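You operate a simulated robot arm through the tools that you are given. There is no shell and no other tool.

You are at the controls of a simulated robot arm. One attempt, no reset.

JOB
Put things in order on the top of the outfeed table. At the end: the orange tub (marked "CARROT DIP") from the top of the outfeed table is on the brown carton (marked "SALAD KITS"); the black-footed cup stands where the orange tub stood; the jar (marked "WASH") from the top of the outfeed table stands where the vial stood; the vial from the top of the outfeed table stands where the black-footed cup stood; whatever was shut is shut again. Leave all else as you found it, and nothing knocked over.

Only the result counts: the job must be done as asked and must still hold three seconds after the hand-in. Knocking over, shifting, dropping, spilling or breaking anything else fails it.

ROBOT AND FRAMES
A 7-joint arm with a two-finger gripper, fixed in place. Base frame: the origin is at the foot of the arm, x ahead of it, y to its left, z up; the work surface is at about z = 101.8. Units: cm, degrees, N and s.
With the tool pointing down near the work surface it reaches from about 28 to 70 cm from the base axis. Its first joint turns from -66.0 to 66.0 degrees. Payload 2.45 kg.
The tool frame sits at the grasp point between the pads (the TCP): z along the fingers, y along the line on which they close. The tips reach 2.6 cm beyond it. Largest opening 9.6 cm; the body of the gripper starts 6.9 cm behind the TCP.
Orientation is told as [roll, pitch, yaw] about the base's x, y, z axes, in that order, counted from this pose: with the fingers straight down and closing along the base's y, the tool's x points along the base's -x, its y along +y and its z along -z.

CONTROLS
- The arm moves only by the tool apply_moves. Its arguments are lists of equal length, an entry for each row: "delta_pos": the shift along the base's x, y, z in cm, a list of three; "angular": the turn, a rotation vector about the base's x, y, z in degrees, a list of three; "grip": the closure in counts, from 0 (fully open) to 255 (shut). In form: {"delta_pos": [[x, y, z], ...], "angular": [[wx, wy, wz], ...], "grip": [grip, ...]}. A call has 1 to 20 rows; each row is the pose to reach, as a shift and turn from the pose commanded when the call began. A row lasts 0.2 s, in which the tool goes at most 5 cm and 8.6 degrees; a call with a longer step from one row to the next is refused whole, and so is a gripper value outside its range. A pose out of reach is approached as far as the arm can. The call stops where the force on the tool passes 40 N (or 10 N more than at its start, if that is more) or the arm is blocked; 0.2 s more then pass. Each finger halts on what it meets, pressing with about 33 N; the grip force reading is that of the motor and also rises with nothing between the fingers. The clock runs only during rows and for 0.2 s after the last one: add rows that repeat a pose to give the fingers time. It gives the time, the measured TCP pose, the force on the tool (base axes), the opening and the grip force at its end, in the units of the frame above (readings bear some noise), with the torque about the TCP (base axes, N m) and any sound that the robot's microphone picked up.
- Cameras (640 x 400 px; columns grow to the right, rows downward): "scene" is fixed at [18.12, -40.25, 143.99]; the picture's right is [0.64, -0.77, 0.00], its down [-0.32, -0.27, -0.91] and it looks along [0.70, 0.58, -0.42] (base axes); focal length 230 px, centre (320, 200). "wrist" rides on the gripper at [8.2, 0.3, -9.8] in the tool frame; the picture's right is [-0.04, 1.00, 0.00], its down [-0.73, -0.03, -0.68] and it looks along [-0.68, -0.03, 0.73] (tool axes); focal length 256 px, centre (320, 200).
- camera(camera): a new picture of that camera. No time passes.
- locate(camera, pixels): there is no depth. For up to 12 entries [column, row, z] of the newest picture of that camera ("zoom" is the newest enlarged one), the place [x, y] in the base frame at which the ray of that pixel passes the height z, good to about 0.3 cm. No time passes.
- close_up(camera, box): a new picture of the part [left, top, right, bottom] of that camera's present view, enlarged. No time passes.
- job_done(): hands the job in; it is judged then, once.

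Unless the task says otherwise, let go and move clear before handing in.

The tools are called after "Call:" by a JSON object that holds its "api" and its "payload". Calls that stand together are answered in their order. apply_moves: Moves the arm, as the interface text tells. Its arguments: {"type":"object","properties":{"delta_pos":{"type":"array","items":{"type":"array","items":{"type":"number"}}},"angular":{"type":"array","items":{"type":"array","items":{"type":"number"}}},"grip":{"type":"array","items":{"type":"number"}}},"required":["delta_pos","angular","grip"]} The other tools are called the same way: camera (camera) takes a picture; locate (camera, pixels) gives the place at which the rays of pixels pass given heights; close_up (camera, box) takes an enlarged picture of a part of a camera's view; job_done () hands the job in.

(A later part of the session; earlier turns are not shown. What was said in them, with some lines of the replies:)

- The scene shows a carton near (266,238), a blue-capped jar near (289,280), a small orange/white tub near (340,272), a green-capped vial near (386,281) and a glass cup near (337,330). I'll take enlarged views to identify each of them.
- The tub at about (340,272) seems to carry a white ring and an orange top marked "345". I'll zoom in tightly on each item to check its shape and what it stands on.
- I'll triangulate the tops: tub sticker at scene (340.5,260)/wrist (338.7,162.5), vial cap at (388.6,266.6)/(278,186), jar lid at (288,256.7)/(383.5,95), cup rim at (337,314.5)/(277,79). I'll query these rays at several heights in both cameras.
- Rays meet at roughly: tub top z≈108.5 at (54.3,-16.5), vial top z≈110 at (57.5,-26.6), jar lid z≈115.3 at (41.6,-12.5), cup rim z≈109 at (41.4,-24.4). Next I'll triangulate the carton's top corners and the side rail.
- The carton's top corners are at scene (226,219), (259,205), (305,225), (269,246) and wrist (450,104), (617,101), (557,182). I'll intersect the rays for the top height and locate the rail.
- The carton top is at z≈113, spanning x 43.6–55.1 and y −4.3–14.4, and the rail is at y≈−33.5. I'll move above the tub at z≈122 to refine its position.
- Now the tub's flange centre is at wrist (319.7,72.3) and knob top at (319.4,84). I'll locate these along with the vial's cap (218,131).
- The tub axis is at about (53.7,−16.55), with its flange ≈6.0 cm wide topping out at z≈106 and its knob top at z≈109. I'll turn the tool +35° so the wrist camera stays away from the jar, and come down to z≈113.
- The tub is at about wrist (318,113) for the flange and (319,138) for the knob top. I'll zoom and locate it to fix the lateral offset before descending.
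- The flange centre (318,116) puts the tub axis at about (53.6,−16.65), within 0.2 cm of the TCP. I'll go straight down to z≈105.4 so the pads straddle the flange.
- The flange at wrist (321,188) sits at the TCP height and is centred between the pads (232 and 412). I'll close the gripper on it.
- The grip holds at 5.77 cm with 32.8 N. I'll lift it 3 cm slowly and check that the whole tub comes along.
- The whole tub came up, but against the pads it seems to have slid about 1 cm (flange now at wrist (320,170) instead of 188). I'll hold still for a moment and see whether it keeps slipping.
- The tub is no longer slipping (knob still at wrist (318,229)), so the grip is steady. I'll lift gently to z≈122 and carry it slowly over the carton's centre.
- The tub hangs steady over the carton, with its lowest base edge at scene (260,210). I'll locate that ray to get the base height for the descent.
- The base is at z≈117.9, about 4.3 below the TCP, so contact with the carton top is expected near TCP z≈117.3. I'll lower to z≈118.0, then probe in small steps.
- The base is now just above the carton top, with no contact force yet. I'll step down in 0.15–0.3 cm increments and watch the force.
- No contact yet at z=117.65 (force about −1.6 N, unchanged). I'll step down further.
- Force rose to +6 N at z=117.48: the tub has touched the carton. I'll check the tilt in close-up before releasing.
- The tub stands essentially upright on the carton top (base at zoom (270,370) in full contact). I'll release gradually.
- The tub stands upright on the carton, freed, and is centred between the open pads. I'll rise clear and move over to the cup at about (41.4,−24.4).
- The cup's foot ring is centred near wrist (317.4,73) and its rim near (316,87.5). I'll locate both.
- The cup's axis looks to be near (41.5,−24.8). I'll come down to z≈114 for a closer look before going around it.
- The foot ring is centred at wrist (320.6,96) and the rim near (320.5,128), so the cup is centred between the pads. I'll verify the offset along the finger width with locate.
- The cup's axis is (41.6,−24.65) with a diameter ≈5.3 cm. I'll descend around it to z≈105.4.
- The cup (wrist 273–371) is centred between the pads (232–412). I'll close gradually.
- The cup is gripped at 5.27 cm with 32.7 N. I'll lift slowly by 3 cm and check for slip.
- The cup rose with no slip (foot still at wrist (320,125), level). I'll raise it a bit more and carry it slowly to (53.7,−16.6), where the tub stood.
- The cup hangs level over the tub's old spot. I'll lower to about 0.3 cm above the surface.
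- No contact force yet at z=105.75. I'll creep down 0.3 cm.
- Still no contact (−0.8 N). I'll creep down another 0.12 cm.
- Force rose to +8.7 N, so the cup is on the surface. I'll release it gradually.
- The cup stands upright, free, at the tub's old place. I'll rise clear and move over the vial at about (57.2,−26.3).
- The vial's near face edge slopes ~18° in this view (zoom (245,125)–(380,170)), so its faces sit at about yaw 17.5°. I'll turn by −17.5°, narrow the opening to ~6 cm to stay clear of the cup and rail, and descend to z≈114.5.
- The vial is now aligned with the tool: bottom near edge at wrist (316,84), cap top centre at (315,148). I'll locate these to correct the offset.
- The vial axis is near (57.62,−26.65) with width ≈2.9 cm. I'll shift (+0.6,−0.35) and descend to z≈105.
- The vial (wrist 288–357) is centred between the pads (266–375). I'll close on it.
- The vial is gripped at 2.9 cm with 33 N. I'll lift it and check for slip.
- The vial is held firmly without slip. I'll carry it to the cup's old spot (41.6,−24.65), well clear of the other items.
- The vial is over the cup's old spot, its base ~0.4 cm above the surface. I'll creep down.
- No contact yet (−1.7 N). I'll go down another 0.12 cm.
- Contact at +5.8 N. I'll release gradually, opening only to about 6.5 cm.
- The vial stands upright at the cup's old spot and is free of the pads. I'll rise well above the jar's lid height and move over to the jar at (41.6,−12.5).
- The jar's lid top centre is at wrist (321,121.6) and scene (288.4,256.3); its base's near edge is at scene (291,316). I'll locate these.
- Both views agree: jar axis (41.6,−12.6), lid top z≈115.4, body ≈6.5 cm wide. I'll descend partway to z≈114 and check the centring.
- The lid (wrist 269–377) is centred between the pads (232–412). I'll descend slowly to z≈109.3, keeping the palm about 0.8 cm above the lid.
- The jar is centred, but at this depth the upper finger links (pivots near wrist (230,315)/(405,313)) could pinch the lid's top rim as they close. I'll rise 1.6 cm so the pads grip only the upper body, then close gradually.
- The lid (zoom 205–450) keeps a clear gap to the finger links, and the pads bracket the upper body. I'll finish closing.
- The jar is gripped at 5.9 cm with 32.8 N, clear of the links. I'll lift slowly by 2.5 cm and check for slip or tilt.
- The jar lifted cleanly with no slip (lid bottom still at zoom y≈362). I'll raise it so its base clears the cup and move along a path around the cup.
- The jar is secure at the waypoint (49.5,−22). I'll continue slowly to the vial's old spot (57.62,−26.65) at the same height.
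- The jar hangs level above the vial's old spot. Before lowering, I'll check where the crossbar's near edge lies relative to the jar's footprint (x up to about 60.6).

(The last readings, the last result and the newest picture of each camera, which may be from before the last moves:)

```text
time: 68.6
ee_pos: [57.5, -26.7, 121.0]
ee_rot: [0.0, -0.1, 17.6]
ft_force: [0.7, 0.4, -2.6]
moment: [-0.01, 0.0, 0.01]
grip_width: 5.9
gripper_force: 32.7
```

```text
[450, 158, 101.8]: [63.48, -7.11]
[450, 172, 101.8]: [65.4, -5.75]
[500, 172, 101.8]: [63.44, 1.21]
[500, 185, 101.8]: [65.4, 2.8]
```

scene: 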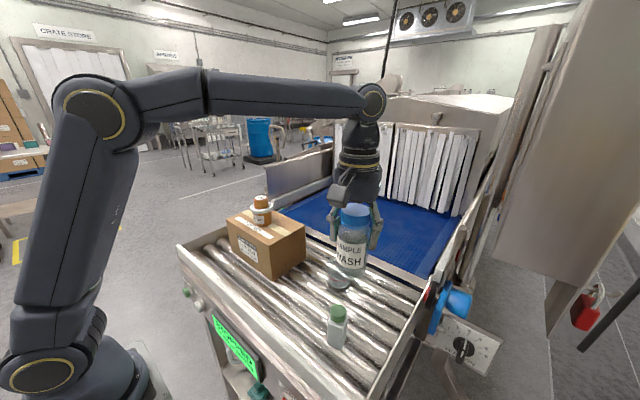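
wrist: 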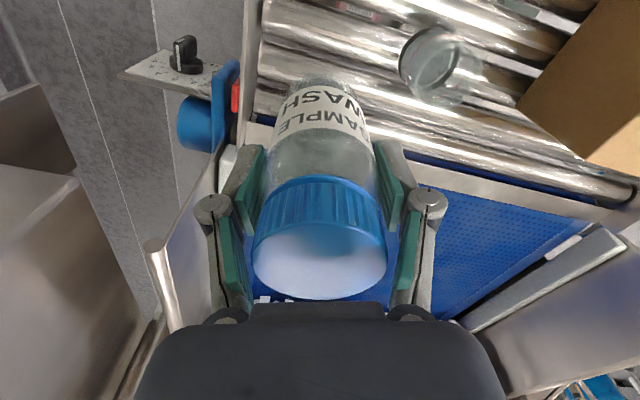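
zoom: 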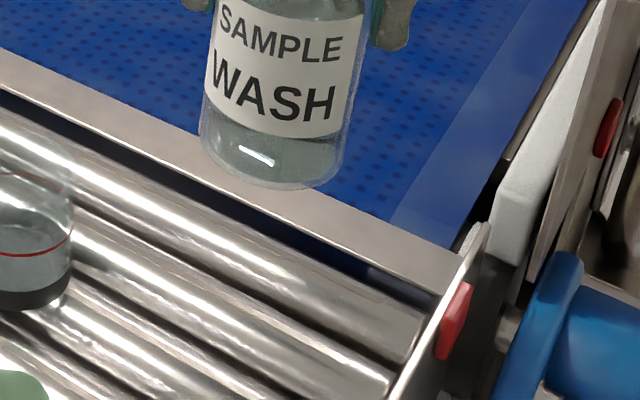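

The crossbar starts at x≈64, well past the jar's footprint. I'll lower to about 0.5 cm above the surface.

Call:
{"api": "apply_moves", "payload": {"delta_pos": [[0, 0, -0.5], [0, 0, -1.5], [0, 0, -2.7], [0, 0, -3.9], [0, 0, -5.1], [0, 0, -6.3], [0, 0, -7.4], [0, 0, -8.4], [0, 0, -9.2], [0, 0, -9.6], [0, 0, -9.6]], "angular": [[0, 0, 0], [0, 0, 0], [0, 0, 0], [0, 0, 0], [0, 0, 0], [0, 0, 0], [0, 0, 0], [0, 0, 0], [0, 0, 0], [0, 0, 0], [0, 0, 0]], "grip": [130, 130, 130, 130, 130, 130, 130, 130, 130, 130, 130]}}

Call:
{"api": "camera", "payload": {"camera": "wrist"}}

Call:
{"api": "close_up", "payload": {"camera": "scene", "box": [310, 200, 450, 320]}}

```text
time: 71.0
ee_pos: [57.59, -26.65, 111.36]
ee_rot: [0.0, 0.0, 17.5]
ft_force: [0.7, -0.3, -2.2]
moment: [-0.01, -0.01, 0.0]
grip_width: 5.87
gripper_force: 33.1
```

```text
taken
```

wrist: 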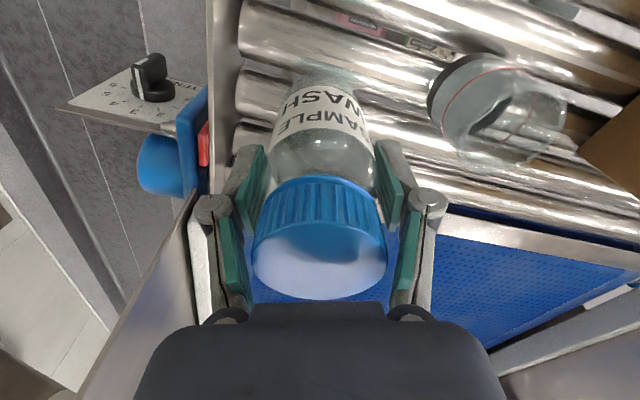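

```text
3.33 times, centred on (380, 260) of scene
```

zoom: 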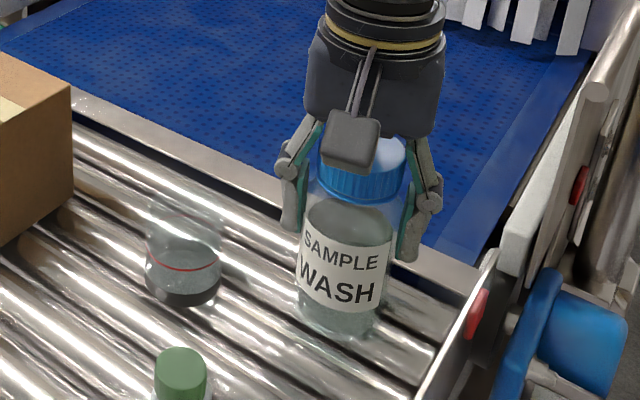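

The jar is ~0.5 cm above the surface and level. I'll creep down 0.4 cm.

Call:
{"api": "apply_moves", "payload": {"delta_pos": [[0, 0, -0.12], [0, 0, -0.25], [0, 0, -0.38], [0, 0, -0.38]], "angular": [[0, 0, 0], [0, 0, 0], [0, 0, 0], [0, 0, 0]], "grip": [130, 130, 130, 130]}}

```text
time: 72.0
ee_pos: [57.52, -26.73, 111.04]
ee_rot: [0.1, 0.1, 17.5]
ft_force: [-0.1, 0.1, -2.9]
moment: [0.03, 0.01, 0.04]
grip_width: 5.88
gripper_force: 33.4
```

Still hanging free (−2.9 N, its weight). I'll go down another 0.12 cm.

Call:
{"api": "apply_moves", "payload": {"delta_pos": [[0, 0, -0.06], [0, 0, -0.12], [0, 0, -0.12]], "angular": [[0, 0, 0], [0, 0, 0], [0, 0, 0]], "grip": [130, 130, 130]}}

```text
time: 72.8
ee_pos: [57.59, -26.55, 111.09]
ee_rot: [0.0, 0.0, 17.5]
ft_force: [-0.2, 0.0, -1.9]
moment: [0.0, 0.01, 0.02]
grip_width: 5.85
gripper_force: 33.6
```

The force is −1.9 N, not clearly in contact yet. One more small step down.

Call:
{"api": "apply_moves", "payload": {"delta_pos": [[0, 0, -0.05], [0, 0, -0.1], [0, 0, -0.1]], "angular": [[0, 0, 0], [0, 0, 0], [0, 0, 0]], "grip": [130, 130, 130]}}

```text
time: 73.6
ee_pos: [57.53, -26.67, 110.88]
ee_rot: [0.0, -0.1, 17.4]
ft_force: [-1.5, 2.0, 1.8]
moment: [0.05, 0.09, -0.02]
grip_width: 5.88
gripper_force: 32.9
```

The force went from −2.5 to +1.8 N, so the jar rests on the surface. I'll release gradually, opening to ~7.6 cm.

Call:
{"api": "apply_moves", "payload": {"delta_pos": [[0, 0, 0], [0, 0, 0], [0, 0, 0], [0, 0, 0], [0, 0, 0], [0, 0, 0]], "angular": [[0, 0, 0], [0, 0, 0], [0, 0, 0], [0, 0, 0], [0, 0, 0], [0, 0, 0]], "grip": [110, 97, 85, 68, 52, 52]}}

Call:
{"api": "camera", "payload": {"camera": "wrist"}}

Call:
{"api": "close_up", "payload": {"camera": "scene", "box": [310, 200, 450, 320]}}

```text
time: 75.0
ee_pos: [57.56, -26.68, 110.85]
ee_rot: [0.0, 0.0, 17.5]
ft_force: [-0.7, 0.0, 0.6]
moment: [0.0, 0.01, 0.0]
grip_width: 7.63
gripper_force: 0.1
```

```text
taken
```

wrist: 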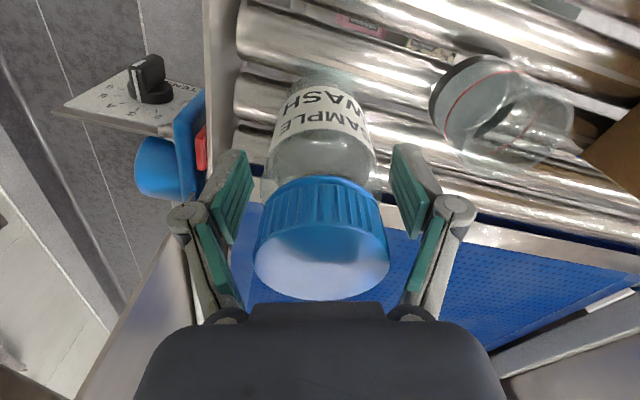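

```text
3.33 times, centred on (380, 260) of scene
```

zoom: 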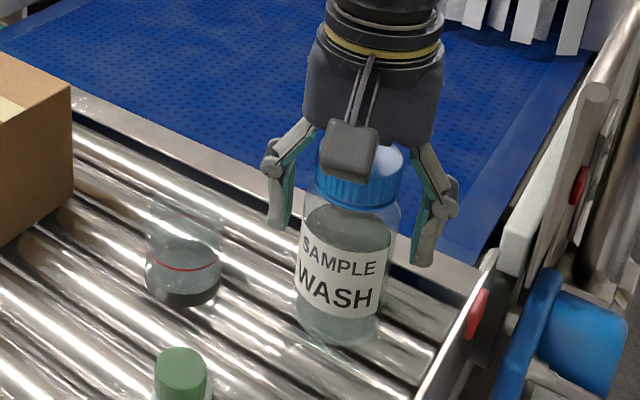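

The jar stands upright and free. I'll rise straight up and clear, return toward the start pose, and inspect everything.

Call:
{"api": "apply_moves", "payload": {"delta_pos": [[0, 0, 0.8], [0, 0, 2], [0, 0, 4], [0, 0, 6.5], [0, 0, 9.5], [0, 0, 12.5], [0, 0, 16], [0, 0, 19.5], [-2, 1, 21.3], [-5, 2.2, 21.3], [-8, 3.4, 21.3], [-11, 4.8, 21.3], [-14, 6.2, 21.3], [-17, 7.3, 21.3], [-18.2, 7.8, 21.3], [-18.2, 7.8, 21.3]], "angular": [[0, 0, 0], [0, 0, 0], [0, 0, 0], [0, 0, 0], [0, 0, 0], [0, 0, 0], [0, 0, 0], [0, 0, 0], [0, 0, -3], [0, 0, -6], [0, 0, -9], [0, 0, -12], [0, 0, -15], [0, 0, -17.5], [0, 0, -17.5], [0, 0, -17.5]], "grip": [52, 52, 52, 52, 52, 52, 52, 40, 20, 0, 0, 0, 0, 0, 0, 0]}}

Call:
{"api": "camera", "payload": {"camera": "wrist"}}

Call:
{"api": "camera", "payload": {"camera": "scene"}}

Call:
{"api": "close_up", "payload": {"camera": "scene", "box": [210, 190, 430, 370]}}

Call:
{"api": "close_up", "payload": {"camera": "wrist", "box": [200, 0, 640, 220]}}

```text
time: 78.4
ee_pos: [39.19, -18.79, 132.15]
ee_rot: [0.0, 0.0, 0.1]
ft_force: [-0.5, 0.0, 0.2]
moment: [0.0, -0.02, -0.03]
grip_width: 9.61
gripper_force: 0.1
out of reach, approached as far as the arm can: row 6, 7, 8, 9, 10
```

```text
taken
```

wrist: 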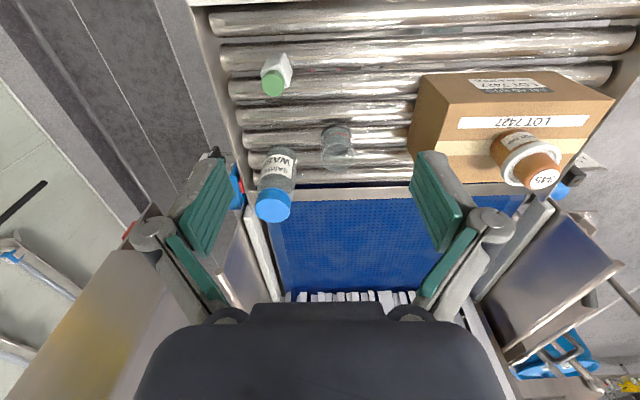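

```text
taken
```

scene: 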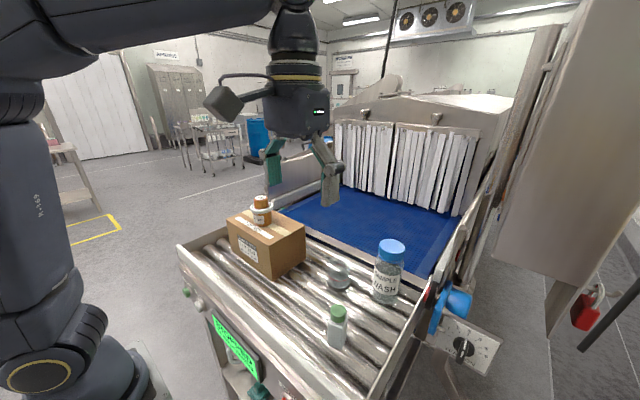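

```text
2.22 times, centred on (320, 280) of scene
```

zoom: 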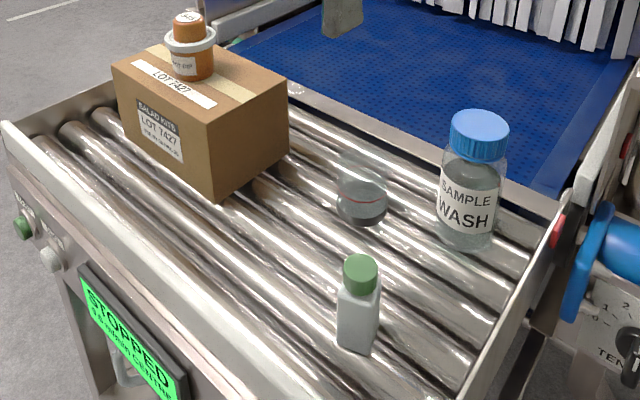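

```text
1.45 times, centred on (420, 110) of wrist
```

zoom: 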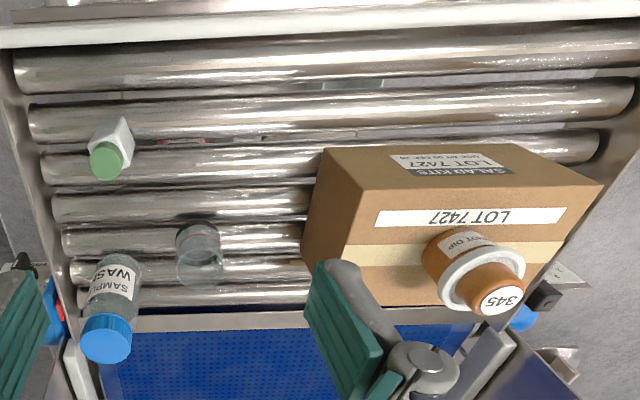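

All four items stand upright in their new places and the carton's corners are unchanged. I'll verify the footprints numerically (cup foot at scene (339.4,291.3), jar base (385.3,304), vial base).

Call:
{"api": "close_up", "payload": {"camera": "scene", "box": [310, 240, 420, 360]}}

Call:
{"api": "locate", "payload": {"camera": "scene", "pixels": [[339.4, 291.3, 101.8], [385.3, 303.9, 101.8], [338, 348.5, 101.8], [391.5, 245.5, 115.4], [337.5, 312.5, 110]]}}

Call:
{"api": "locate", "payload": {"camera": "wrist", "pixels": [[274, 207, 115.4], [273.5, 82.5, 110], [543, 179, 120.4], [450, 103.7, 113], [616.6, 100.7, 113]]}}

```text
3.33 times, centred on (365, 300) of scene
```

zoom: 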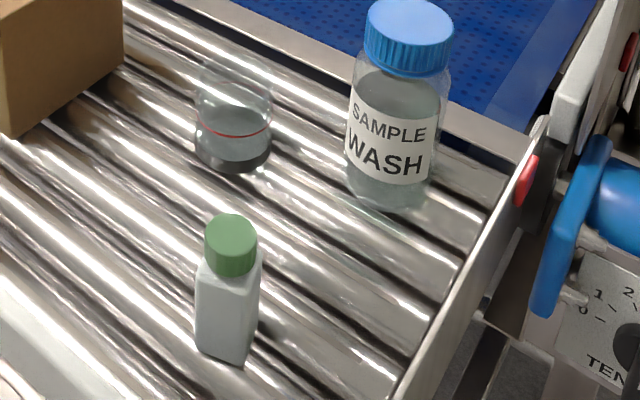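

```text
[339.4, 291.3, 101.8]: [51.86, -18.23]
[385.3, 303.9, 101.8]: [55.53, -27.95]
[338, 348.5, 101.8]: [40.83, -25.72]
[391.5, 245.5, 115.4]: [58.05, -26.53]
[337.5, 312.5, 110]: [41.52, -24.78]
```

```text
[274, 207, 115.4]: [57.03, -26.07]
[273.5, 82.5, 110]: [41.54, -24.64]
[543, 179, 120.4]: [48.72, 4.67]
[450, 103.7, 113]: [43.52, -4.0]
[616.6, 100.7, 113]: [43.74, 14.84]
```

The footprints match: cup at ≈(53.9,−16.8), jar at ≈(57.6,−26.4), vial at ≈(41.5,−24.7), tub centred on the carton, and the carton has not moved. The arm is clear and the gripper is open, so I'll hand in.

Call:
{"api": "job_done", "payload": {}}

```text
The job is handed in.
```

The job is handed in, and the last pictures show all four items upright in their new places. No result has come back yet.

| Item | Now stands | Measured position (x, y in cm) | Intended spot |
|---|---|---|---|
| Orange tub ("CARROT DIP") | On top of the brown carton, near its centre | (48.7, 4.7) | Carton top, centre (49.4, 5.1) |
| Black-footed cup | Where the tub stood | (53.9, -16.8) | (53.65, -16.65) |
| Vial | Where the cup stood | (41.5, -24.7) | (41.6, -24.65) |
| Jar ("WASH") | Where the vial stood | (57.6, -26.4) | (57.6, -26.65) |

- **Accuracy:** the camera positions are good to about 0.3 cm. The jar's is the least certain because the two cameras disagreed by about 1 cm, so I averaged them.
- **Other things:** the carton's corners are where they were at the start. Nothing was knocked over, and I saw no spills from the cup or jar.
- **Lids:** I never opened any lid or cap, so everything that was shut is still shut.
- **Arm:** it is back at its starting pose, gripper open and clear of the table.
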